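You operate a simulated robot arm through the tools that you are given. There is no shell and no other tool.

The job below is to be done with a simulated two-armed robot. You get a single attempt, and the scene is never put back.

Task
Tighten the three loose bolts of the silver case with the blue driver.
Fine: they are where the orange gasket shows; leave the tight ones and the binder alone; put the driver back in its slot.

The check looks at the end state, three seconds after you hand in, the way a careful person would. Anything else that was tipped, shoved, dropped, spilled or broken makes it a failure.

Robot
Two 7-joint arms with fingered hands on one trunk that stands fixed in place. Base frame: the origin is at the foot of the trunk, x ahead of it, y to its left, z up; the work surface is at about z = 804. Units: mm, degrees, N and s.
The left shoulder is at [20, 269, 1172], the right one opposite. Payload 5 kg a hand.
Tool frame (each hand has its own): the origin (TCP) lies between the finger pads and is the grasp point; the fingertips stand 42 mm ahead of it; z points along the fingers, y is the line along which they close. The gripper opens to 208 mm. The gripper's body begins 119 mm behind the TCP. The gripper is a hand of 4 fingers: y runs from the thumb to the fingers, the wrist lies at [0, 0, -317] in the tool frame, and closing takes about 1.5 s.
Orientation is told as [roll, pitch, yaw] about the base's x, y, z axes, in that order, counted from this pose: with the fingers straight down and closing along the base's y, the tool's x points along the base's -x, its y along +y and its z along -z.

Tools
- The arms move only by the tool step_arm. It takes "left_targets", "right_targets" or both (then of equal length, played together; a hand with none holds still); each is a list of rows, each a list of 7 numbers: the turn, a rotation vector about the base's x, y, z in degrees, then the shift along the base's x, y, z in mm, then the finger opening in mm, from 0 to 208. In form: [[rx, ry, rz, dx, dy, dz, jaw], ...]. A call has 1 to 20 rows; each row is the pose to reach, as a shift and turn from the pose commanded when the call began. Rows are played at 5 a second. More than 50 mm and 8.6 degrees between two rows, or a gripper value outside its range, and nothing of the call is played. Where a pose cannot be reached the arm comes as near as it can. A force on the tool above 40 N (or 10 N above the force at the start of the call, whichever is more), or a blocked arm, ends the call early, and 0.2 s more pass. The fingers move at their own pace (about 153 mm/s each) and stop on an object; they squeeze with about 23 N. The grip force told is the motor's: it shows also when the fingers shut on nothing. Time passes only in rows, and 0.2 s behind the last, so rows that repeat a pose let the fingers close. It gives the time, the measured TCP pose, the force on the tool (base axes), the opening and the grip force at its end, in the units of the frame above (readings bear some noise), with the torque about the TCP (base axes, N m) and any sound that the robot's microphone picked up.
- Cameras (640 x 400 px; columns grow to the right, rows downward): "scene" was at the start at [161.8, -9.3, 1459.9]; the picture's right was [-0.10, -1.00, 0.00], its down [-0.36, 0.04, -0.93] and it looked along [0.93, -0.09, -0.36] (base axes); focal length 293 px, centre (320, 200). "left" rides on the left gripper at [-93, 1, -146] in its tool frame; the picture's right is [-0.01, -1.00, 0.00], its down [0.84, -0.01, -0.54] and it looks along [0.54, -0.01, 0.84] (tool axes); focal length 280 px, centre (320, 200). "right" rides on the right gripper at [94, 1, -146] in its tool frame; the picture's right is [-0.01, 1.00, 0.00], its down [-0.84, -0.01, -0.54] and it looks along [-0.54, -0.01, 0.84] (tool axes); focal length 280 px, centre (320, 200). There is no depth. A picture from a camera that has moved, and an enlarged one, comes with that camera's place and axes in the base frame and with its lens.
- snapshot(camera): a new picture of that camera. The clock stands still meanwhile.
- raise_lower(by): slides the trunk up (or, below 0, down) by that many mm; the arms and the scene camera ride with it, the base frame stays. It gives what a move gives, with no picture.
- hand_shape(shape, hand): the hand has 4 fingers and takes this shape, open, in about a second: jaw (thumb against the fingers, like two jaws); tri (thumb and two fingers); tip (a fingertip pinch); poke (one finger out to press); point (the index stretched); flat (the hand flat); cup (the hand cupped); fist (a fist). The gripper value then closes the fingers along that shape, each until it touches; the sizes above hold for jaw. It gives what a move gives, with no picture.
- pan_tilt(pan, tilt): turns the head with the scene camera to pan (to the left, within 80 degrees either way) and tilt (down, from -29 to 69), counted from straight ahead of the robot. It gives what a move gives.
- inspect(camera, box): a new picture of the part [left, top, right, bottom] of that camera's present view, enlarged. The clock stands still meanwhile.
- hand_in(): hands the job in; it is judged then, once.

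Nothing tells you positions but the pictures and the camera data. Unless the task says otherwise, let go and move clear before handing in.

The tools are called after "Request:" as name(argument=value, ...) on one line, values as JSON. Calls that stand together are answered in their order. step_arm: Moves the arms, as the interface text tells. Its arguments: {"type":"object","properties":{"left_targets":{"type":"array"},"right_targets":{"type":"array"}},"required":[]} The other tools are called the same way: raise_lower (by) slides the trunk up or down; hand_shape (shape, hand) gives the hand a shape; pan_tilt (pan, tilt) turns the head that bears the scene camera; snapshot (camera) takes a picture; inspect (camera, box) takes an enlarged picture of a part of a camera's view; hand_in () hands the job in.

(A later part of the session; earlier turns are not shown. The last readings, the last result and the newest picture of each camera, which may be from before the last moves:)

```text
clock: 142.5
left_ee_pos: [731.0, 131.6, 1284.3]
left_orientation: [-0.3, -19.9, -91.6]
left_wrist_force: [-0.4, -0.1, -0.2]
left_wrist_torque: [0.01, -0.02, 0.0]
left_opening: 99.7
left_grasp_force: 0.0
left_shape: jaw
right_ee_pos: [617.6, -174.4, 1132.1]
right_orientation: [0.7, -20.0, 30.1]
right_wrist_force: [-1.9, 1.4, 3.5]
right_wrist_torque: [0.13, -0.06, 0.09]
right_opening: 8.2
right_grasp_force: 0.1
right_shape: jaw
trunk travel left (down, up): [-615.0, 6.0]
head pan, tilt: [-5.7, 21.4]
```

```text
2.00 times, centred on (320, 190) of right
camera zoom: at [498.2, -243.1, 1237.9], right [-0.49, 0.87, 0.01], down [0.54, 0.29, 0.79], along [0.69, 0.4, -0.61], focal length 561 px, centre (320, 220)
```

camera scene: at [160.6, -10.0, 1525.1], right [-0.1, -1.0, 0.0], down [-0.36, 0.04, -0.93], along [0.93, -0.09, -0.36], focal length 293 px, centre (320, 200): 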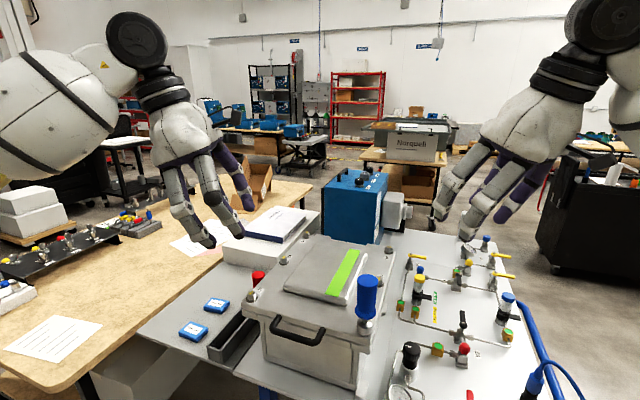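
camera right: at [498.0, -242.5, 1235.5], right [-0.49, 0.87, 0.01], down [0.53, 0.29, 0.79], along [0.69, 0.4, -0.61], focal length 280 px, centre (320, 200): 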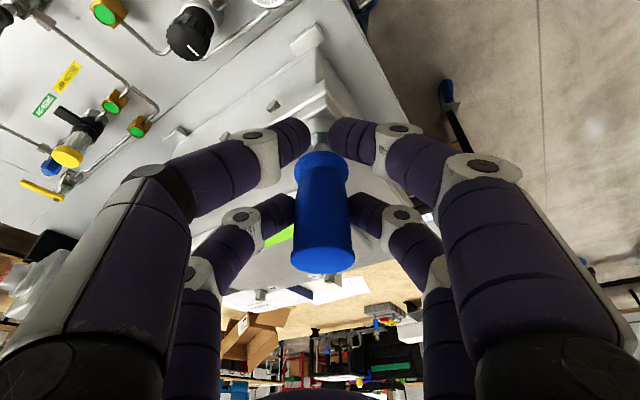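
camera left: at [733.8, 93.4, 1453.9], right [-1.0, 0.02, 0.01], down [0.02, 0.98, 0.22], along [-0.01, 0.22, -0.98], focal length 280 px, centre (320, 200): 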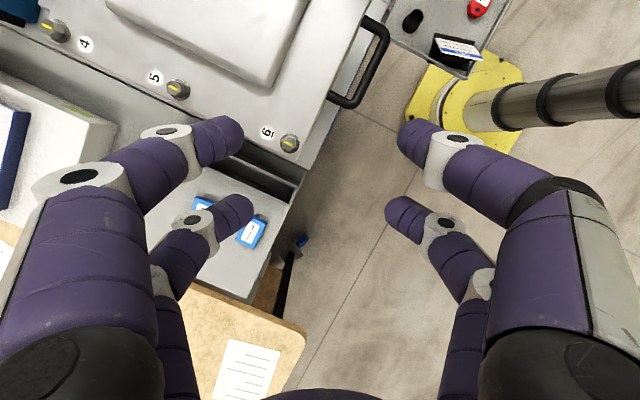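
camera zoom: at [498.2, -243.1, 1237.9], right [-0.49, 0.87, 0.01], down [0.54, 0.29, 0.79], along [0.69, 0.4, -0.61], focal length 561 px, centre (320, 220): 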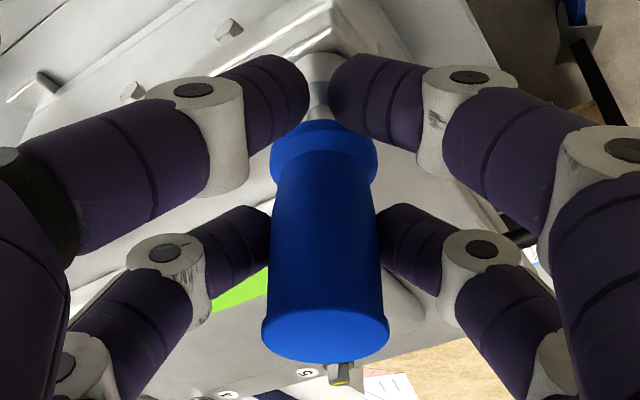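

The rear pair is still closing. I command a full close to build up the squeeze.

Request:
step_arm(right_targets=[[0, 0, 0, 0, 0, 0, 0], [0, 0, 0, 0, 0, 0, 0], [0, 0, 0, 0, 0, 0, 0], [0, 0, 0, 0, 0, 0, 0]])

Request:
inspect(camera="right", box=[240, 90, 400, 290])

Request:
inspect(camera="scene", box=[335, 265, 405, 345])

```text
clock: 143.5
left_ee_pos: [732.5, 131.2, 1283.6]
left_orientation: [-0.3, -19.9, -91.6]
left_wrist_force: [-0.7, -0.3, -0.7]
left_wrist_torque: [-0.02, 0.03, -0.02]
left_opening: 99.2
left_grasp_force: 0.1
left_shape: jaw
right_ee_pos: [617.4, -174.1, 1131.7]
right_orientation: [0.6, -19.9, 30.0]
right_wrist_force: [-2.1, 0.5, -8.4]
right_wrist_torque: [-0.15, 0.26, 0.06]
right_opening: 1.1
right_grasp_force: 23.4
right_shape: jaw
trunk travel left (down, up): [-615.0, 6.0]
head pan, tilt: [-5.7, 21.4]
```

```text
2.00 times, centred on (320, 190) of right
camera zoom: at [498.8, -243.2, 1237.5], right [-0.49, 0.87, 0.01], down [0.54, 0.29, 0.79], along [0.69, 0.4, -0.61], focal length 561 px, centre (320, 220)
```

zoom: 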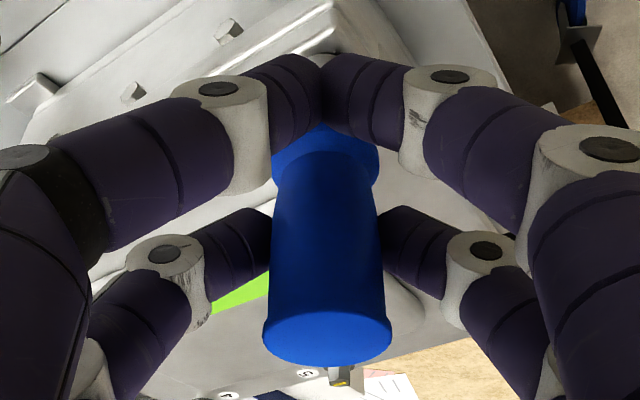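

```text
5.00 times, centred on (370, 305) of scene
camera zoom: at [161.3, -9.3, 1525.0], right [-0.1, -1.0, 0.0], down [-0.36, 0.04, -0.93], along [0.93, -0.09, -0.36], focal length 1465 px, centre (70, -325)
```

zoom: 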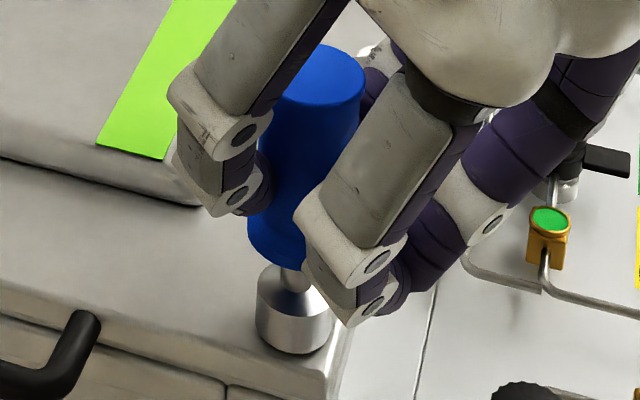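

The grip reads 23 N but at nearly zero opening, like the earlier miss. I'll tilt the left hand so its camera can see how the right fingers hold the handle.

Request:
step_arm(left_targets=[[-7, 0.2, 0, 0, 0, 0, 208], [-14, 0.4, 0, 0, 0, 0, 208], [-21, 0.6, 0, 0, 0, 0, 208], [-28, 0.8, 0, 0, 0, 0, 208], [-35, 1, 0, 0, 0, 0, 208], [-42, 1.2, 0, 0, 0, 0, 208], [-50, 1.4, 0, 0, 0, 0, 208], [-50, 1.4, 0, 0, 0, 0, 208]])

Request:
snapshot(camera="left")

```text
clock: 145.3
left_ee_pos: [735.1, 134.1, 1285.6]
left_orientation: [-0.1, -70.0, -91.7]
left_wrist_force: [0.2, 0.8, 0.0]
left_wrist_torque: [0.01, 0.04, -0.01]
left_opening: 207.8
left_grasp_force: 0.0
left_shape: jaw
right_ee_pos: [617.8, -174.1, 1131.6]
right_orientation: [0.7, -20.0, 29.9]
right_wrist_force: [-2.0, 0.4, -2.1]
right_wrist_torque: [-0.03, 0.07, 0.03]
right_opening: 1.4
right_grasp_force: 23.5
right_shape: jaw
trunk travel left (down, up): [-615.0, 6.0]
head pan, tilt: [-5.7, 21.4]
```

```text
taken
camera left: at [741.8, 239.3, 1422.8], right [-1.0, 0.03, 0.01], down [0.01, 0.79, -0.61], along [-0.03, -0.61, -0.79], focal length 280 px, centre (320, 200)
```

left: 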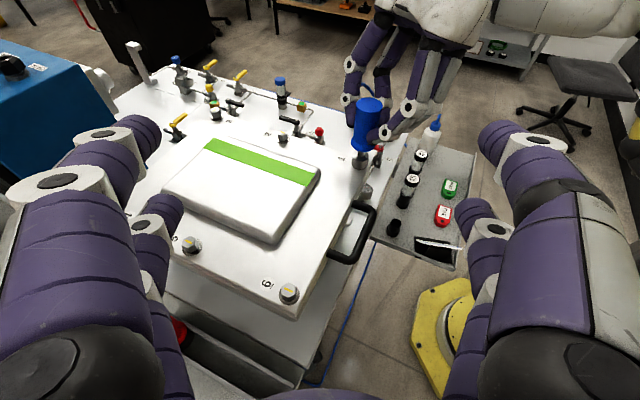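

Request:
inspect(camera="left", box=[330, 70, 430, 180])

Request:
inspect(camera="left", box=[345, 90, 405, 150])

```text
3.64 times, centred on (380, 125) of left
camera zoom: at [741.8, 239.3, 1422.8], right [-1.0, 0.03, 0.01], down [0.01, 0.79, -0.61], along [-0.03, -0.61, -0.79], focal length 1020 px, centre (102, 473)
```

zoom: 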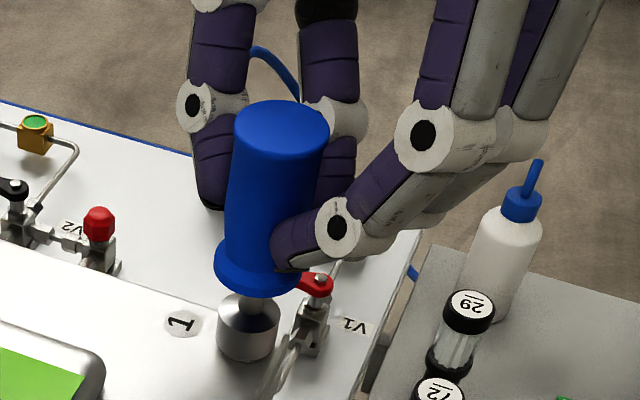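

```text
6.67 times, centred on (375, 120) of left
camera zoom: at [741.8, 239.3, 1422.8], right [-1.0, 0.03, 0.01], down [0.01, 0.79, -0.61], along [-0.03, -0.61, -0.79], focal length 1869 px, centre (-47, 733)
```

zoom: 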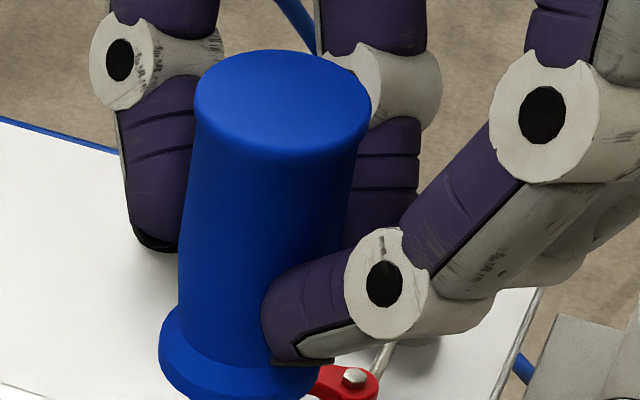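

From here the near fingertip bears on the handle's side and the far one on the opposite side, so it may well be pinched. I test by lifting 5 mm.

Request:
step_arm(right_targets=[[0, 0, 0, 0, 0, 2, 0], [0, 0, 0, 0, 0, 4, 0], [0, 0, 0, 0, 0, 6, 0], [0, 0, 0, 0, 0, 6, 0]])

Request:
inspect(camera="left", box=[330, 70, 430, 180])

Request:
inspect(camera="scene", box=[335, 265, 405, 345])

```text
clock: 146.3
left_ee_pos: [735.6, 133.7, 1284.6]
left_orientation: [-0.3, -70.0, -91.7]
left_wrist_force: [-1.2, 0.2, -0.3]
left_wrist_torque: [0.01, 0.01, 0.02]
left_opening: 207.6
left_grasp_force: 0.1
left_shape: jaw
right_ee_pos: [616.2, -172.8, 1138.0]
right_orientation: [0.5, -20.0, 30.0]
right_wrist_force: [-0.3, 0.2, -4.2]
right_wrist_torque: [-0.14, 0.13, 0.0]
right_opening: 1.3
right_grasp_force: 23.1
right_shape: jaw
trunk travel left (down, up): [-615.0, 6.0]
head pan, tilt: [-5.7, 21.4]
```

```text
3.64 times, centred on (380, 125) of left
camera zoom: at [742.0, 239.2, 1422.4], right [-1.0, 0.03, 0.01], down [0.01, 0.8, -0.61], along [-0.03, -0.61, -0.8], focal length 1020 px, centre (102, 473)
```

zoom: 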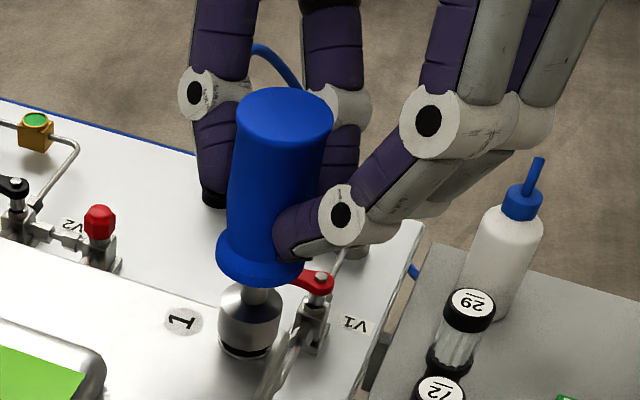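

```text
5.00 times, centred on (370, 305) of scene
camera zoom: at [161.0, -9.5, 1525.1], right [-0.1, -1.0, 0.0], down [-0.36, 0.04, -0.93], along [0.93, -0.09, -0.36], focal length 1465 px, centre (70, -325)
```

zoom: 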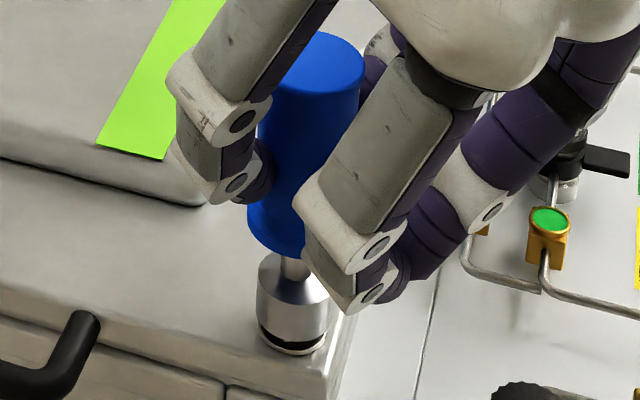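

The driver came up with the hand, so it is gripped, but the fingers sit about 7 mm ahead of the handle's axis. I'll set it back down, open, shift back 7 mm and re-grip for a firmer hold.

Request:
step_arm(right_targets=[[0, 0, 0, 0, 0, -2, 0], [0, 0, 0, 0, 0, -4, 0], [0, 0, 0, 0, 0, -6, 0], [0, 0, 0, 0, 0, -6, 0], [0, 0, 0, 0, 0, -6, 20], [0, 0, 0, 0, 0, -6, 40], [0, 0, 0, 0, 0, -6, 60], [0, 0, 0, 0, 0, -6, 80], [0, 0, 0, 0, 0, -4, 90], [0, 0, 0, -3, -1, -3, 90], [0, 0, 0, -7, -1.8, -3, 90], [0, 0, 0, -7, -1.8, -3, 90]])

Request:
inspect(camera="left", box=[330, 70, 430, 180])

Request:
snapshot(camera="right")

```text
clock: 148.9
left_ee_pos: [735.5, 134.5, 1285.0]
left_orientation: [-0.2, -69.9, -91.8]
left_wrist_force: [0.2, -0.5, 0.2]
left_wrist_torque: [0.01, 0.0, -0.04]
left_opening: 207.9
left_grasp_force: 0.1
left_shape: jaw
right_ee_pos: [612.1, -173.7, 1133.6]
right_orientation: [0.6, -20.0, 30.0]
right_wrist_force: [-0.2, -0.7, -0.1]
right_wrist_torque: [0.01, 0.01, -0.01]
right_opening: 89.6
right_grasp_force: 0.0
right_shape: jaw
trunk travel left (down, up): [-615.0, 6.0]
head pan, tilt: [-5.7, 21.4]
```

```text
3.64 times, centred on (380, 125) of left
camera zoom: at [742.0, 239.4, 1422.4], right [-1.0, 0.03, 0.01], down [0.01, 0.8, -0.61], along [-0.03, -0.61, -0.8], focal length 1020 px, centre (102, 473)
```

zoom: 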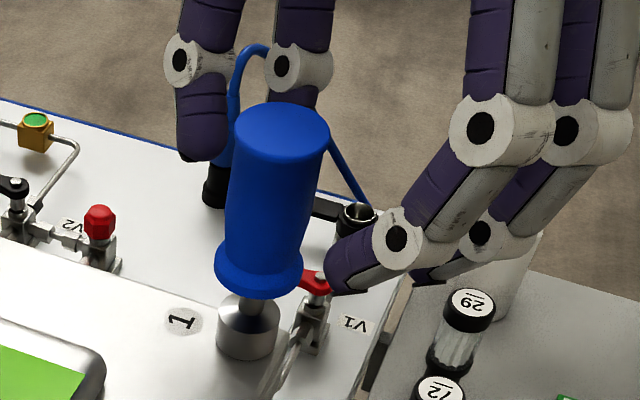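

```text
taken
camera right: at [492.1, -244.3, 1241.0], right [-0.49, 0.87, 0.01], down [0.54, 0.29, 0.79], along [0.69, 0.4, -0.61], focal length 280 px, centre (320, 200)
```

right: 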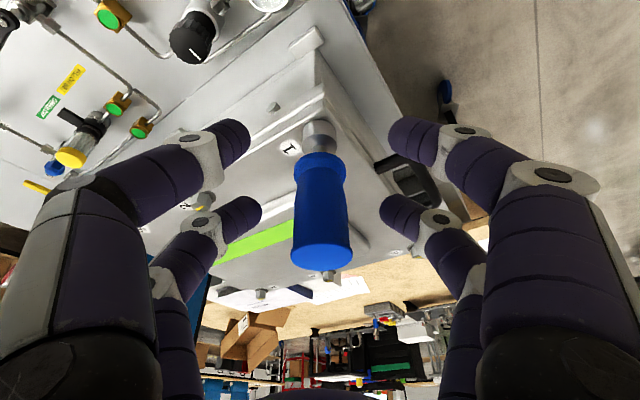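

Still standing straight. I close again from this position.

Request:
step_arm(right_targets=[[0, 0, 0, 0, 0, 0, 76], [0, 0, 0, 0, 0, 0, 66], [0, 0, 0, 0, 0, 0, 56], [0, 0, 0, 0, 0, 0, 46], [0, 0, 0, 0, 0, 0, 36], [0, 0, 0, 0, 0, 0, 26], [0, 0, 0, 0, 0, 0, 16], [0, 0, 0, 0, 0, 0, 10], [0, 0, 0, 0, 0, 0, 10], [0, 0, 0, 0, 0, 0, 10]])

Request:
inspect(camera="left", box=[330, 70, 430, 180])

Request:
snapshot(camera="right")

```text
clock: 151.1
left_ee_pos: [736.1, 134.1, 1283.8]
left_orientation: [0.0, -69.9, -91.9]
left_wrist_force: [-0.2, 0.7, -0.3]
left_wrist_torque: [0.01, -0.03, 0.0]
left_opening: 207.8
left_grasp_force: 0.1
left_shape: jaw
right_ee_pos: [610.7, -174.5, 1136.3]
right_orientation: [0.5, -20.1, 30.0]
right_wrist_force: [-0.3, -0.9, 14.3]
right_wrist_torque: [0.25, -0.48, -0.04]
right_opening: 13.3
right_grasp_force: 0.0
right_shape: jaw
trunk travel left (down, up): [-615.0, 6.0]
head pan, tilt: [-5.7, 21.4]
```

```text
3.64 times, centred on (380, 125) of left
camera zoom: at [741.3, 239.4, 1422.9], right [-1.0, 0.03, 0.01], down [0.01, 0.8, -0.61], along [-0.03, -0.61, -0.8], focal length 1020 px, centre (102, 473)
```

zoom: 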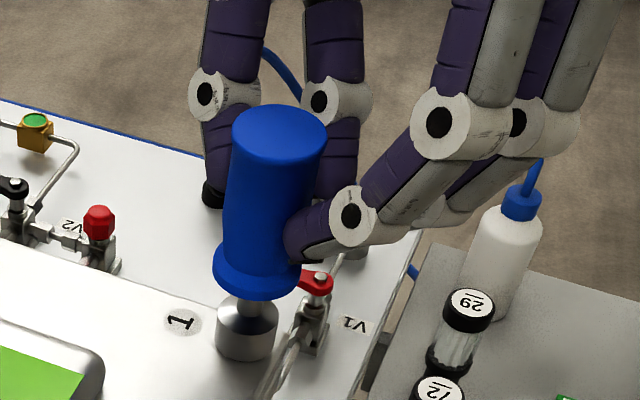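

```text
taken
camera right: at [491.5, -244.3, 1241.7], right [-0.49, 0.87, 0.01], down [0.53, 0.29, 0.79], along [0.69, 0.4, -0.61], focal length 280 px, centre (320, 200)
```

right: 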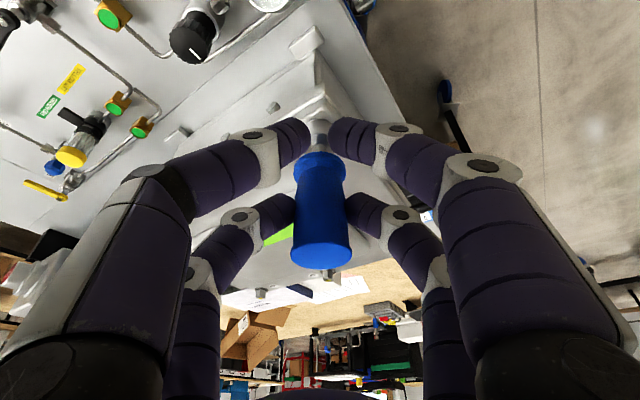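

The closing fingers push the handle down a little as they curl. I finish the close and check the hold.

Request:
step_arm(right_targets=[[0, 0, 0, 0, 0, 0, 5], [0, 0, 0, 0, 0, 0, 0], [0, 0, 0, 0, 0, 0, 0], [0, 0, 0, 0, 0, 0, 0], [0, 0, 0, 0, 0, 0, 0], [0, 0, 0, 0, 0, 0, 0]])

Request:
inspect(camera="left", box=[340, 80, 410, 160])

Request:
snapshot(camera="right")

Request:
inspect(camera="scene", box=[335, 255, 405, 345])

```text
clock: 152.5
left_ee_pos: [736.1, 133.5, 1284.5]
left_orientation: [-0.2, -70.0, -91.8]
left_wrist_force: [-0.1, -0.4, 0.3]
left_wrist_torque: [0.01, 0.03, 0.0]
left_opening: 207.9
left_grasp_force: 0.1
left_shape: jaw
right_ee_pos: [610.9, -175.4, 1135.7]
right_orientation: [0.6, -20.0, 29.9]
right_wrist_force: [0.0, 0.6, -1.4]
right_wrist_torque: [-0.04, 0.09, 0.01]
right_opening: 4.1
right_grasp_force: 23.1
right_shape: jaw
trunk travel left (down, up): [-615.0, 6.0]
head pan, tilt: [-5.7, 21.4]
```

```text
5.00 times, centred on (375, 120) of left
camera zoom: at [742.1, 239.3, 1422.4], right [-1.0, 0.03, 0.01], down [0.01, 0.8, -0.61], along [-0.03, -0.61, -0.8], focal length 1402 px, centre (45, 600)
```

zoom: 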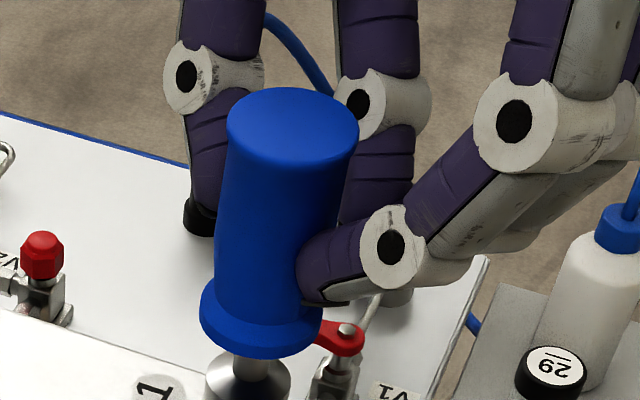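

```text
taken
camera right: at [492.1, -244.4, 1240.9], right [-0.49, 0.87, 0.01], down [0.54, 0.29, 0.79], along [0.69, 0.4, -0.61], focal length 280 px, centre (320, 200)
```

right: 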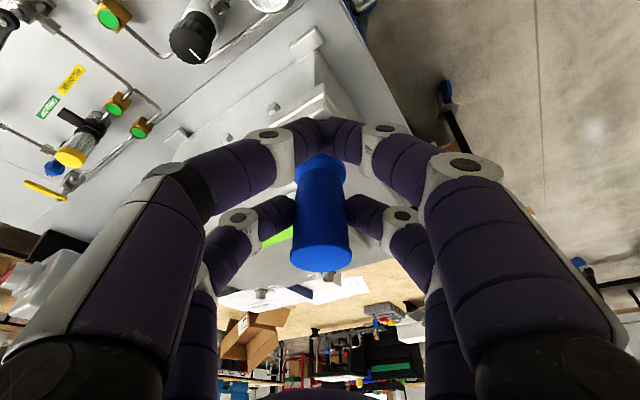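

```text
4.44 times, centred on (370, 300) of scene
camera zoom: at [161.0, -9.3, 1525.1], right [-0.1, -1.0, 0.0], down [-0.36, 0.04, -0.93], along [0.93, -0.09, -0.36], focal length 1302 px, centre (98, -244)
```

zoom: 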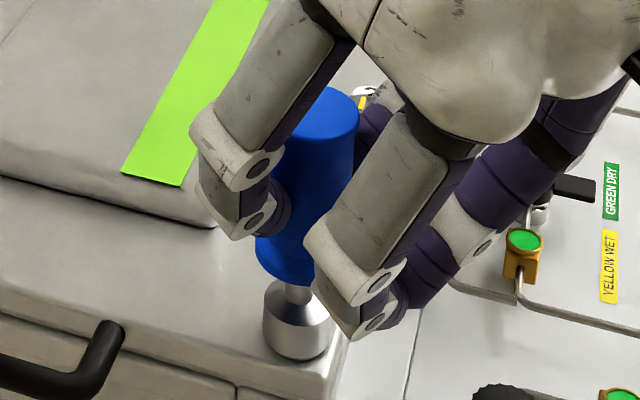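

A firm 23 N hold with the finger pair now centred on the handle. I lift the driver straight off bolt 1.

Request:
step_arm(right_targets=[[0, 0, 0, 0, 0, 2, 0], [0, 0, 0, 0, 0, 5, 0], [0, 0, 0, 0, 0, 9, 0], [0, 0, 0, 0, 0, 14, 0], [0, 0, 0, 0, 0, 20, 0], [0, 0, 0, 0, 0, 28, 0], [0, 0, 0, 0, 0, 38, 0], [0, 0, 0, 0, 0, 50, 0], [0, 0, 0, 0, 0, 65, 0], [0, 0, 0, 0, 0, 65, 0]])

Request:
inspect(camera="left", box=[330, 50, 430, 180])

Request:
inspect(camera="scene", box=[325, 230, 415, 345])

```text
clock: 154.7
left_ee_pos: [736.0, 133.4, 1283.3]
left_orientation: [-0.2, -69.9, -91.6]
left_wrist_force: [-0.8, 0.0, -0.1]
left_wrist_torque: [-0.02, 0.03, 0.0]
left_opening: 207.9
left_grasp_force: 0.0
left_shape: jaw
right_ee_pos: [610.9, -174.4, 1200.2]
right_orientation: [0.5, -19.9, 30.1]
right_wrist_force: [-0.4, -0.2, -1.6]
right_wrist_torque: [-0.04, 0.07, -0.04]
right_opening: 3.7
right_grasp_force: 23.2
right_shape: jaw
trunk travel left (down, up): [-615.0, 6.0]
head pan, tilt: [-5.7, 21.4]
```

```text
3.08 times, centred on (380, 115) of left
camera zoom: at [742.3, 239.2, 1422.3], right [-1.0, 0.03, 0.02], down [0.01, 0.8, -0.61], along [-0.03, -0.61, -0.8], focal length 863 px, centre (135, 462)
```

zoom: 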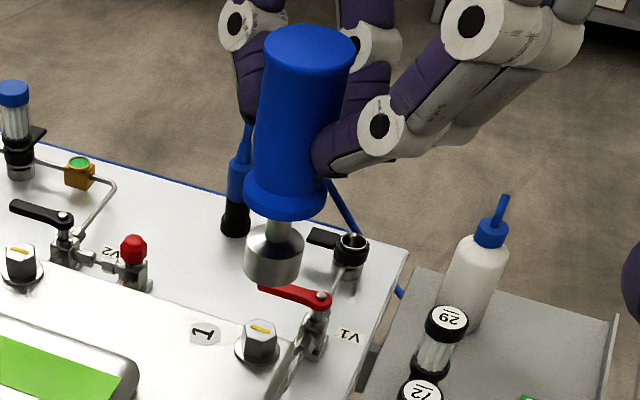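

```text
3.48 times, centred on (370, 288) of scene
camera zoom: at [161.2, -9.4, 1525.0], right [-0.1, -1.0, 0.0], down [-0.36, 0.04, -0.93], along [0.93, -0.09, -0.36], focal length 1019 px, centre (146, -104)
```

zoom: 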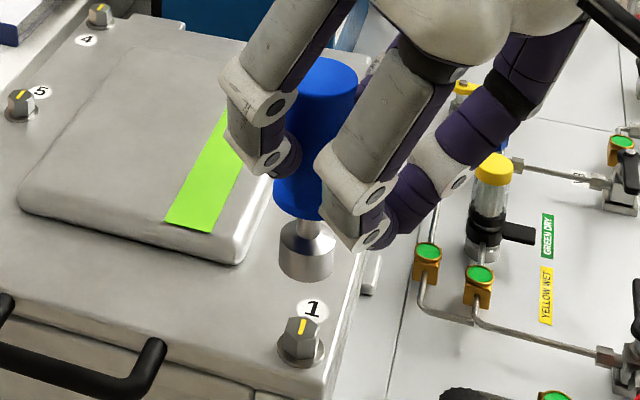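

The driver lifted off cleanly. I check bolt 1's mark against the tight bolt 2.

Request:
inspect(camera="scene", box=[345, 305, 385, 345])

Request:
inspect(camera="left", box=[270, 120, 390, 190])

Request:
snapshot(camera="right")

```text
10.00 times, centred on (365, 325) of scene
camera zoom: at [161.2, -9.4, 1525.0], right [-0.1, -1.0, 0.0], down [-0.36, 0.04, -0.93], along [0.93, -0.09, -0.36], focal length 2930 px, centre (-130, -1050)
```

zoom: 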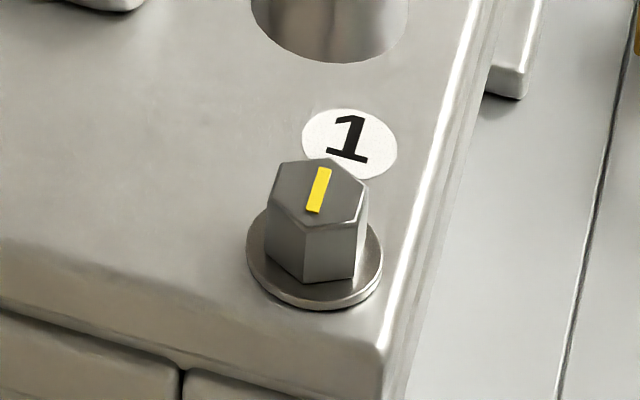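

```text
5.33 times, centred on (330, 155) of left
camera zoom: at [742.3, 239.2, 1422.3], right [-1.0, 0.03, 0.02], down [0.01, 0.8, -0.61], along [-0.03, -0.61, -0.8], focal length 1495 px, centre (267, 440)
```

zoom: 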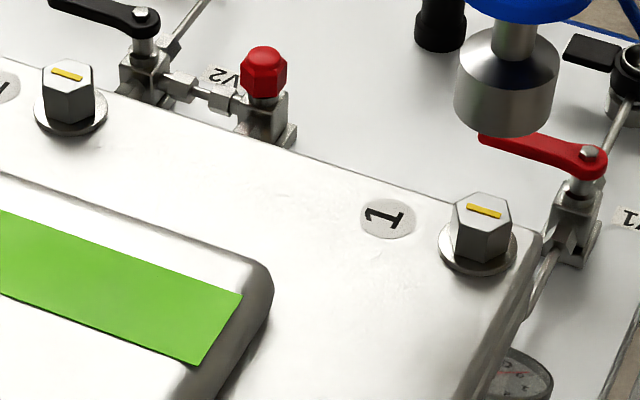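

```text
taken
camera right: at [492.4, -243.7, 1306.3], right [-0.49, 0.87, 0.01], down [0.54, 0.29, 0.79], along [0.69, 0.4, -0.61], focal length 280 px, centre (320, 200)
```

right: 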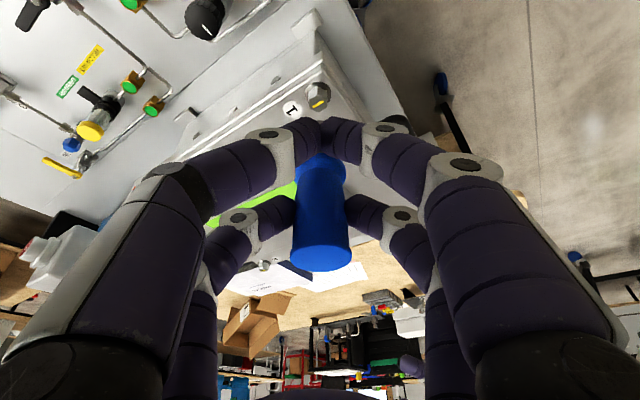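

Bolt 1 is tight, its mark parallel to bolts 2 and 4. Now I carry the driver with the right hand to above bolt 3, turning to yaw 50° on the way.

Request:
step_arm(right_targets=[[0, 0, 2, 15, -8, 6, 0], [0, 0, 4, 45, -25, 12, 0], [0, 0, 6, 80, -43, 18, 0], [0, 0, 8, 118, -63, 20, 0], [0, 0, 10, 156, -83, 20, 0], [0, 0, 12, 194, -103, 20, 0], [0, 0, 14, 232, -123, 20, 0], [0, 0, 16, 268, -143, 20, 0], [0, 0, 18, 298, -159, 20, 0], [0, 0, 20, 316, -169, 18, 0], [0, 0, 20, 316, -169, 18, 0]])

Request:
step_arm(left_targets=[[-1.5, 0, 0, 20, -25, -8, 208], [-3, 0, 0, 45, -55, -16, 208], [-5, 0.1, 0, 72, -88, -26, 208], [-6.5, 0.2, 0, 98, -120, -36, 208], [-8, 0.2, 0, 122, -152, -48, 208], [-9, 0.3, 0, 144, -184, -58, 208], [-10, 0.3, 0, 160, -214, -66, 208], [-10, 0.3, 0, 164, -221, -69, 208], [-10, 0.3, 0, 164, -221, -69, 208]])

Request:
snapshot(camera="left")

Request:
snapshot(camera="scene")

```text
clock: 157.1
left_ee_pos: [734.9, 133.6, 1284.6]
left_orientation: [-0.1, -69.9, -91.8]
left_wrist_force: [0.1, 0.0, -0.2]
left_wrist_torque: [-0.02, 0.02, 0.02]
left_opening: 207.8
left_grasp_force: 0.1
left_shape: jaw
right_ee_pos: [927.2, -344.8, 1216.5]
right_orientation: [0.5, -20.0, 50.0]
right_wrist_force: [-0.1, 0.2, -1.7]
right_wrist_torque: [-0.06, 0.07, 0.0]
right_opening: 3.6
right_grasp_force: 23.0
right_shape: jaw
trunk travel left (down, up): [-615.0, 6.0]
head pan, tilt: [-5.7, 21.4]
```

```text
clock: 159.1
left_ee_pos: [900.1, -89.4, 1215.1]
left_orientation: [-0.3, -79.9, -91.6]
left_wrist_force: [-0.2, -0.8, -0.4]
left_wrist_torque: [-0.02, -0.02, 0.0]
left_opening: 207.9
left_grasp_force: 0.0
left_shape: jaw
right_ee_pos: [927.9, -345.0, 1217.0]
right_orientation: [0.5, -20.0, 50.0]
right_wrist_force: [0.5, -0.4, -1.7]
right_wrist_torque: [0.0, 0.03, -0.01]
right_opening: 3.8
right_grasp_force: 23.2
right_shape: jaw
trunk travel left (down, up): [-615.0, 6.0]
head pan, tilt: [-5.7, 21.4]
```

```text
taken
camera left: at [906.9, 38.8, 1332.2], right [-1.0, 0.03, 0.02], down [0.01, 0.68, -0.73], along [-0.03, -0.73, -0.68], focal length 280 px, centre (320, 200)
```

left: 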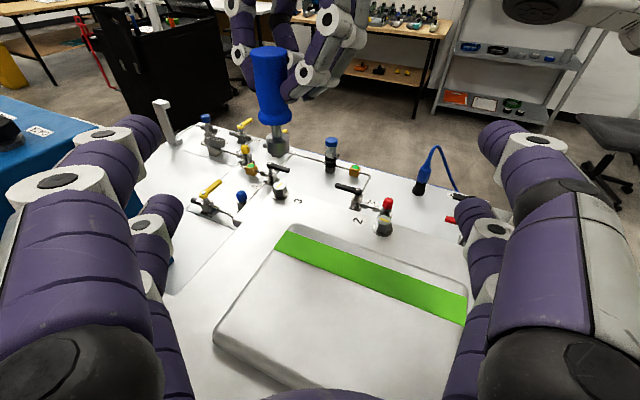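

```text
taken
camera scene: at [161.2, -9.5, 1525.0], right [-0.1, -1.0, 0.0], down [-0.36, 0.04, -0.93], along [0.93, -0.09, -0.36], focal length 293 px, centre (320, 200)
```

scene: 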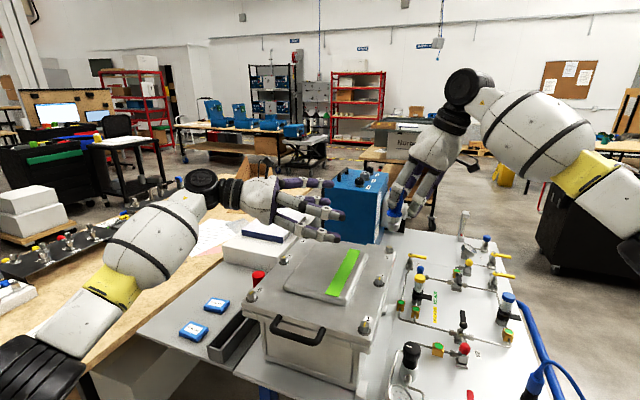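

Both the left camera and the scene camera can see bolt 3 and the driver above it. I zoom in on each to align.

Request:
inspect(camera="left", box=[230, 110, 330, 210])

Request:
inspect(camera="scene", box=[360, 190, 425, 265])

```text
4.00 times, centred on (280, 160) of left
camera zoom: at [906.9, 38.8, 1332.2], right [-1.0, 0.03, 0.02], down [0.01, 0.68, -0.73], along [-0.03, -0.73, -0.68], focal length 1122 px, centre (480, 360)
```

zoom: 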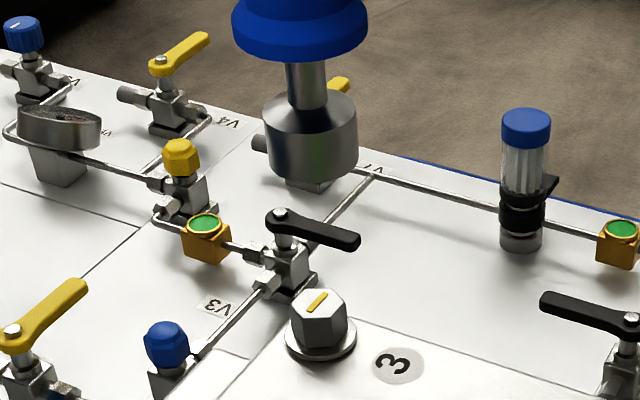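

```text
5.33 times, centred on (392, 228) of scene
camera zoom: at [161.2, -9.5, 1525.0], right [-0.1, -1.0, 0.0], down [-0.36, 0.04, -0.93], along [0.93, -0.09, -0.36], focal length 1563 px, centre (-67, 53)
```

zoom: 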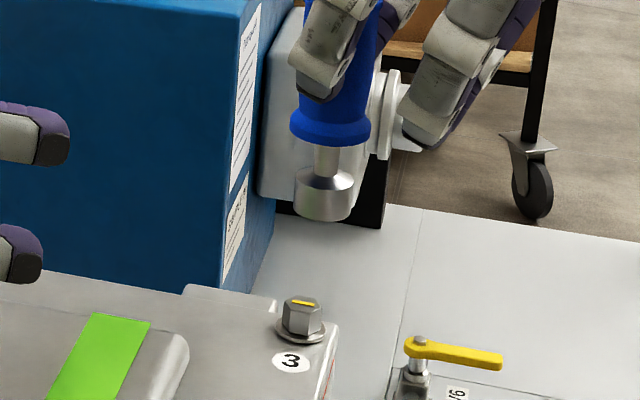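

I need about (+4.8, +5.9) mm. I apply that and descend to about 15 mm above bolt 3.

Request:
step_arm(right_targets=[[0, 0, 0, 2.4, 3, -5, 0], [0, 0, 0, 4.8, 5.9, -15, 0], [0, 0, 0, 4.8, 5.9, -26, 0], [0, 0, 0, 4.8, 5.9, -36, 0], [0, 0, 0, 4.8, 5.9, -44, 0], [0, 0, 0, 4.8, 5.9, -44, 0]])

Request:
inspect(camera="left", box=[250, 150, 310, 200])

Request:
inspect(camera="scene", box=[372, 222, 412, 262])

```text
clock: 160.5
left_ee_pos: [900.3, -88.2, 1213.7]
left_orientation: [-0.3, -79.9, -91.7]
left_wrist_force: [0.4, 0.1, -0.4]
left_wrist_torque: [-0.01, 0.0, 0.01]
left_opening: 208.1
left_grasp_force: 0.0
left_shape: jaw
right_ee_pos: [930.6, -339.0, 1173.2]
right_orientation: [0.6, -20.1, 50.0]
right_wrist_force: [-0.5, 0.4, -1.1]
right_wrist_torque: [-0.08, 0.03, -0.06]
right_opening: 3.7
right_grasp_force: 22.8
right_shape: jaw
trunk travel left (down, up): [-615.0, 6.0]
head pan, tilt: [-5.7, 21.4]
```

```text
8.00 times, centred on (280, 175) of left
camera zoom: at [906.6, 39.6, 1332.5], right [-1.0, 0.03, 0.02], down [0.01, 0.68, -0.73], along [-0.03, -0.73, -0.68], focal length 2243 px, centre (640, 400)
```

zoom: 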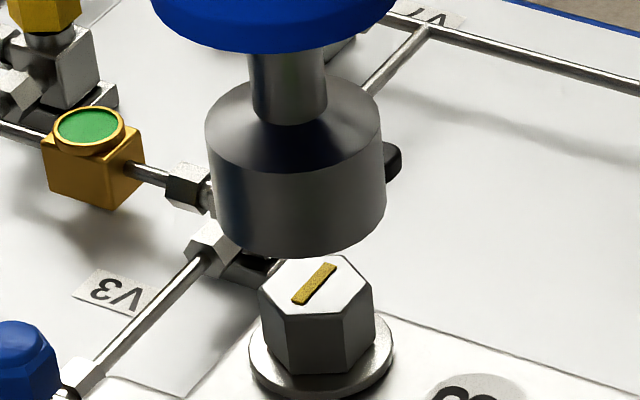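

```text
10.00 times, centred on (392, 242) of scene
camera zoom: at [160.9, -9.2, 1525.1], right [-0.1, -1.0, 0.0], down [-0.36, 0.04, -0.93], along [0.93, -0.09, -0.36], focal length 2930 px, centre (-400, -220)
```

zoom: 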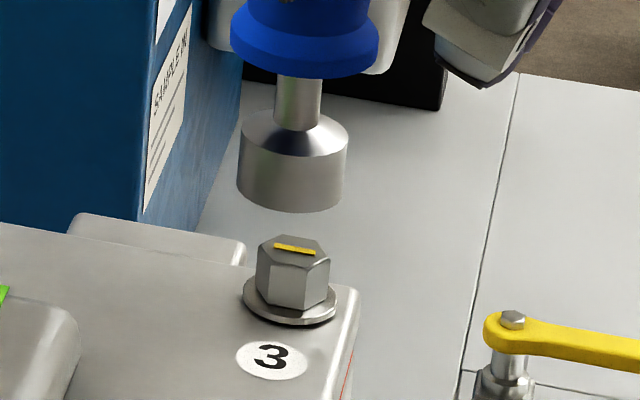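

Now it is about 1.2 mm too far in +x and 3 mm too far in +y. I correct and re-check.

Request:
step_arm(right_targets=[[0, 0, 0, -0.6, -1.5, 0, 0], [0, 0, 0, -1.2, -3, 0, 0], [0, 0, 0, -1.2, -3, -3, 0], [0, 0, 0, -1.2, -3, -3, 0]])

Request:
inspect(camera="left", box=[250, 150, 310, 200])

Request:
inspect(camera="scene", box=[372, 222, 412, 262])

```text
clock: 161.5
left_ee_pos: [900.3, -87.8, 1214.0]
left_orientation: [-0.3, -79.9, -91.6]
left_wrist_force: [-0.9, -0.3, 0.1]
left_wrist_torque: [0.01, 0.0, 0.03]
left_opening: 207.9
left_grasp_force: 0.2
left_shape: jaw
right_ee_pos: [930.7, -341.0, 1170.6]
right_orientation: [0.6, -20.0, 49.9]
right_wrist_force: [-0.1, 0.2, -1.6]
right_wrist_torque: [-0.07, 0.02, -0.01]
right_opening: 3.6
right_grasp_force: 23.0
right_shape: jaw
trunk travel left (down, up): [-615.0, 6.0]
head pan, tilt: [-5.7, 21.4]
```

```text
8.00 times, centred on (280, 175) of left
camera zoom: at [906.6, 39.5, 1332.5], right [-1.0, 0.03, 0.02], down [0.01, 0.68, -0.73], along [-0.03, -0.73, -0.68], focal length 2243 px, centre (640, 400)
```

zoom: 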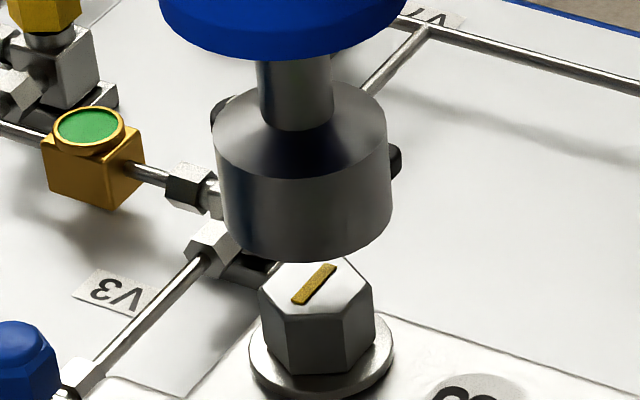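

```text
10.00 times, centred on (392, 242) of scene
camera zoom: at [160.9, -9.3, 1525.1], right [-0.1, -1.0, 0.0], down [-0.36, 0.04, -0.93], along [0.93, -0.09, -0.36], focal length 2930 px, centre (-400, -220)
```

zoom: 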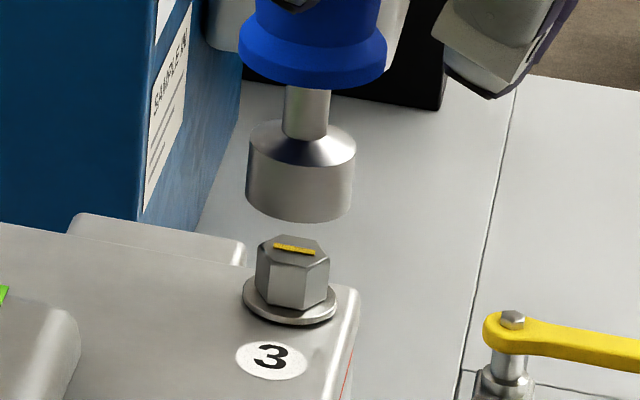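

Aligned in both views now. I descend 10 mm.

Request:
step_arm(right_targets=[[0, 0, 0, 0, 0, -2, 0], [0, 0, 0, 0, 0, -4, 0], [0, 0, 0, 0, 0, -6, 0], [0, 0, 0, 0, 0, -8, 0], [0, 0, 0, 0, 0, -10, 0], [0, 0, 0, 0, 0, -10, 0]])

Request:
inspect(camera="left", box=[250, 150, 310, 200])

Request:
inspect(camera="scene", box=[372, 222, 412, 262])

```text
clock: 162.9
left_ee_pos: [899.6, -88.0, 1214.7]
left_orientation: [-0.3, -79.9, -91.6]
left_wrist_force: [0.2, 0.1, 0.0]
left_wrist_torque: [-0.02, -0.03, -0.02]
left_opening: 207.8
left_grasp_force: 0.1
left_shape: jaw
right_ee_pos: [930.2, -341.0, 1160.8]
right_orientation: [0.6, -19.9, 50.0]
right_wrist_force: [-0.1, 0.6, -0.7]
right_wrist_torque: [-0.08, 0.05, 0.02]
right_opening: 3.9
right_grasp_force: 22.9
right_shape: jaw
trunk travel left (down, up): [-615.0, 6.0]
head pan, tilt: [-5.7, 21.4]
```

```text
8.00 times, centred on (280, 175) of left
camera zoom: at [906.7, 39.5, 1332.4], right [-1.0, 0.03, 0.02], down [0.01, 0.68, -0.73], along [-0.03, -0.73, -0.68], focal length 2243 px, centre (640, 400)
```

zoom: 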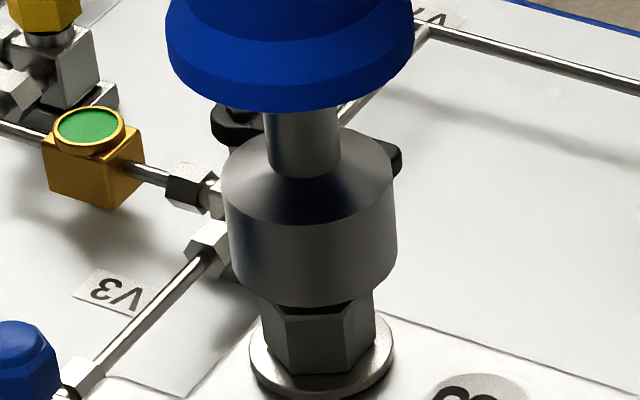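

```text
10.00 times, centred on (392, 242) of scene
camera zoom: at [161.0, -9.3, 1525.1], right [-0.1, -1.0, 0.0], down [-0.36, 0.04, -0.93], along [0.93, -0.09, -0.36], focal length 2930 px, centre (-400, -220)
```

zoom: 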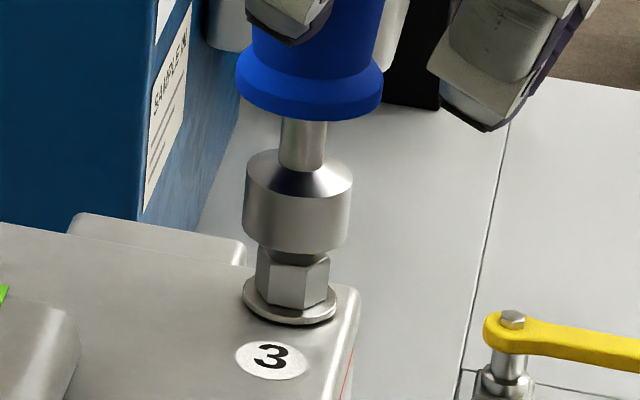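

Still aligned. I continue down over the head.

Request:
step_arm(right_targets=[[0, 0, 0, 0, 0, -1.5, 0], [0, 0, 0, 0, 0, -3, 0], [0, 0, 0, 0, 0, -4.5, 0], [0, 0, 0, 0, 0, -6, 0], [0, 0, 0, 0, 0, -7.5, 0], [0, 0, 0, 0, 0, -9, 0], [0, 0, 0, 0, 0, -9, 0]])

Request:
inspect(camera="left", box=[250, 150, 310, 200])

Request:
inspect(camera="scene", box=[372, 222, 412, 262])

```text
clock: 164.5
left_ee_pos: [899.2, -88.0, 1213.2]
left_orientation: [-0.3, -79.9, -91.6]
left_wrist_force: [-0.9, -0.7, -0.7]
left_wrist_torque: [-0.01, 0.01, -0.03]
left_opening: 207.8
left_grasp_force: 0.1
left_shape: jaw
right_ee_pos: [927.8, -339.8, 1151.6]
right_orientation: [0.6, -20.0, 49.9]
right_wrist_force: [0.8, 0.2, -1.0]
right_wrist_torque: [-0.02, 0.04, 0.01]
right_opening: 3.9
right_grasp_force: 23.1
right_shape: jaw
trunk travel left (down, up): [-615.0, 6.0]
head pan, tilt: [-5.7, 21.4]
```

```text
8.00 times, centred on (280, 175) of left
camera zoom: at [906.7, 39.4, 1332.4], right [-1.0, 0.03, 0.02], down [0.01, 0.68, -0.73], along [-0.03, -0.73, -0.68], focal length 2243 px, centre (640, 400)
```

zoom: 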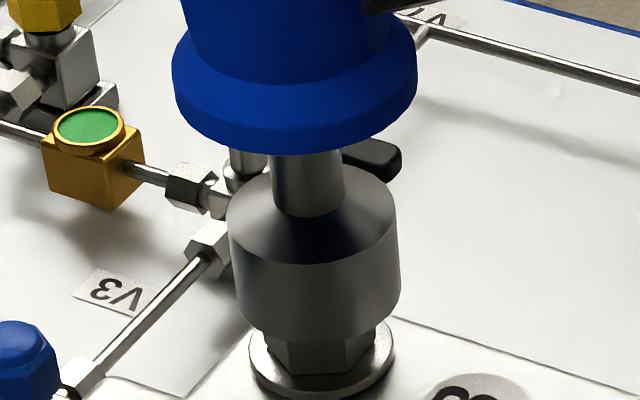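

```text
10.00 times, centred on (392, 242) of scene
camera zoom: at [161.0, -9.3, 1525.1], right [-0.1, -1.0, 0.0], down [-0.36, 0.04, -0.93], along [0.93, -0.09, -0.36], focal length 2930 px, centre (-400, -220)
```

zoom: 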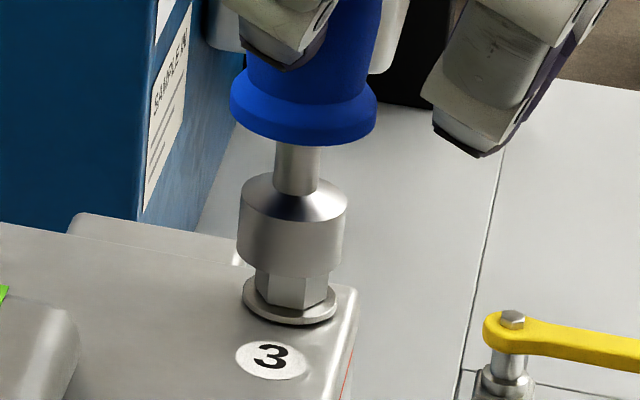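

The scene view shows about 1 mm too far in +y. I correct and go further down.

Request:
step_arm(right_targets=[[0, 0, 0, 0, -0.5, 0, 0], [0, 0, 0, 0, -1, -1, 0], [0, 0, 0, 0, -1, -3, 0], [0, 0, 0, 0, -1, -5, 0], [0, 0, 0, 0, -1, -7, 0], [0, 0, 0, 0, -1, -8, 0], [0, 0, 0, 0, -1, -8, 0]])

Request:
inspect(camera="left", box=[250, 150, 310, 200])

Request:
inspect(camera="scene", box=[372, 222, 412, 262])

```text
clock: 166.1
left_ee_pos: [898.1, -87.8, 1216.1]
left_orientation: [0.1, -79.9, -92.0]
left_wrist_force: [-0.9, 0.9, -1.0]
left_wrist_torque: [0.03, -0.01, -0.02]
left_opening: 208.0
left_grasp_force: 0.0
left_shape: jaw
right_ee_pos: [929.2, -340.5, 1147.4]
right_orientation: [0.4, -20.2, 50.0]
right_wrist_force: [0.8, -0.5, 23.5]
right_wrist_torque: [0.63, -0.65, -0.01]
right_opening: 4.1
right_grasp_force: 23.2
right_shape: jaw
trunk travel left (down, up): [-615.0, 6.0]
head pan, tilt: [-5.7, 21.4]
```

```text
8.00 times, centred on (280, 175) of left
camera zoom: at [905.2, 39.9, 1333.7], right [-1.0, 0.03, 0.01], down [0.01, 0.68, -0.74], along [-0.03, -0.73, -0.68], focal length 2243 px, centre (640, 400)
```

zoom: 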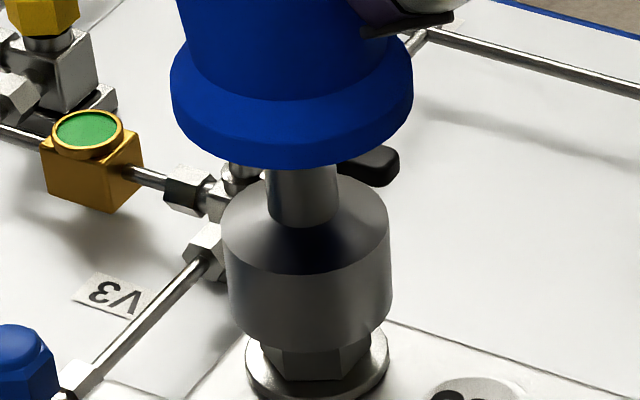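

```text
10.00 times, centred on (392, 242) of scene
camera zoom: at [159.3, -8.7, 1525.4], right [-0.1, -1.0, 0.0], down [-0.36, 0.04, -0.93], along [0.93, -0.09, -0.36], focal length 2930 px, centre (-400, -220)
```

zoom: 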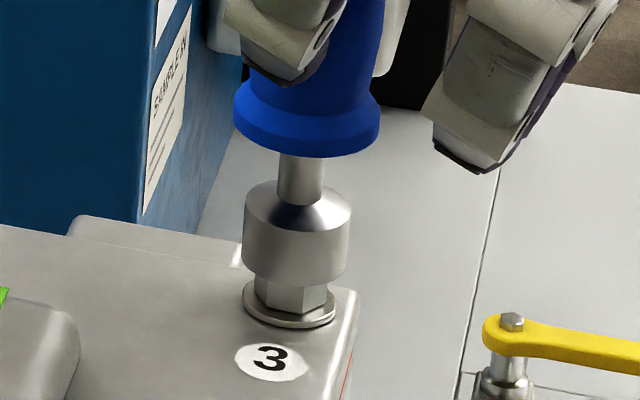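

Something blocks after about 8 mm of engagement, with 25 N acting right at the driver's axis. I back up 4 mm and straighten the driver's slight lean of about 1.5°, keeping its tip in place.

Request:
step_arm(right_targets=[[0, 0, 0, 0, 0, 2, 0], [0, 0, 0, 0, 0, 5, 0], [0.5, 0.7, 0, 1.5, -1.1, 5, 0], [1.1, 1.5, 0, 3, -2.2, 5, 0], [1.1, 1.5, 0, 3, -2.2, 5, 0]])

Request:
inspect(camera="left", box=[250, 150, 310, 200])

Request:
inspect(camera="scene", box=[372, 222, 412, 262])

```text
clock: 167.3
left_ee_pos: [899.1, -87.6, 1214.9]
left_orientation: [-0.1, -79.9, -91.8]
left_wrist_force: [-0.1, -1.0, -0.1]
left_wrist_torque: [0.0, -0.06, -0.03]
left_opening: 208.0
left_grasp_force: 0.0
left_shape: jaw
right_ee_pos: [932.6, -343.4, 1148.8]
right_orientation: [2.5, -19.8, 49.3]
right_wrist_force: [-0.8, 0.6, 5.3]
right_wrist_torque: [0.19, -0.12, 0.07]
right_opening: 4.4
right_grasp_force: 23.3
right_shape: jaw
trunk travel left (down, up): [-615.0, 6.0]
head pan, tilt: [-5.7, 21.4]
```

```text
8.00 times, centred on (280, 175) of left
camera zoom: at [906.3, 39.5, 1332.7], right [-1.0, 0.03, 0.01], down [0.01, 0.68, -0.73], along [-0.03, -0.73, -0.68], focal length 2243 px, centre (640, 400)
```

zoom: 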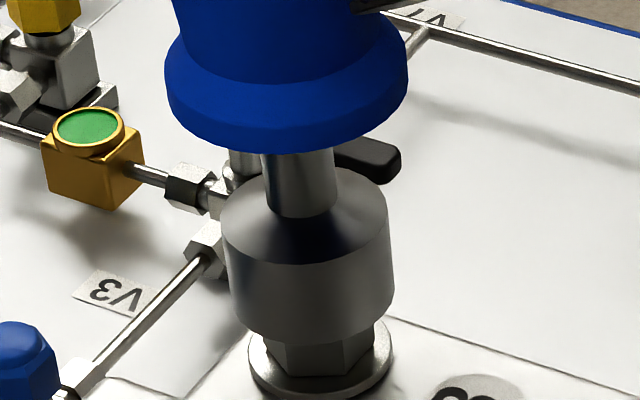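

```text
10.00 times, centred on (392, 242) of scene
camera zoom: at [160.6, -9.2, 1525.1], right [-0.1, -1.0, 0.0], down [-0.36, 0.04, -0.93], along [0.93, -0.09, -0.36], focal length 2930 px, centre (-400, -220)
```

zoom: 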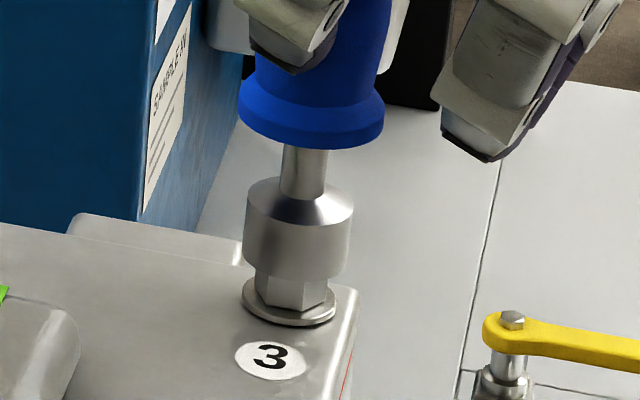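

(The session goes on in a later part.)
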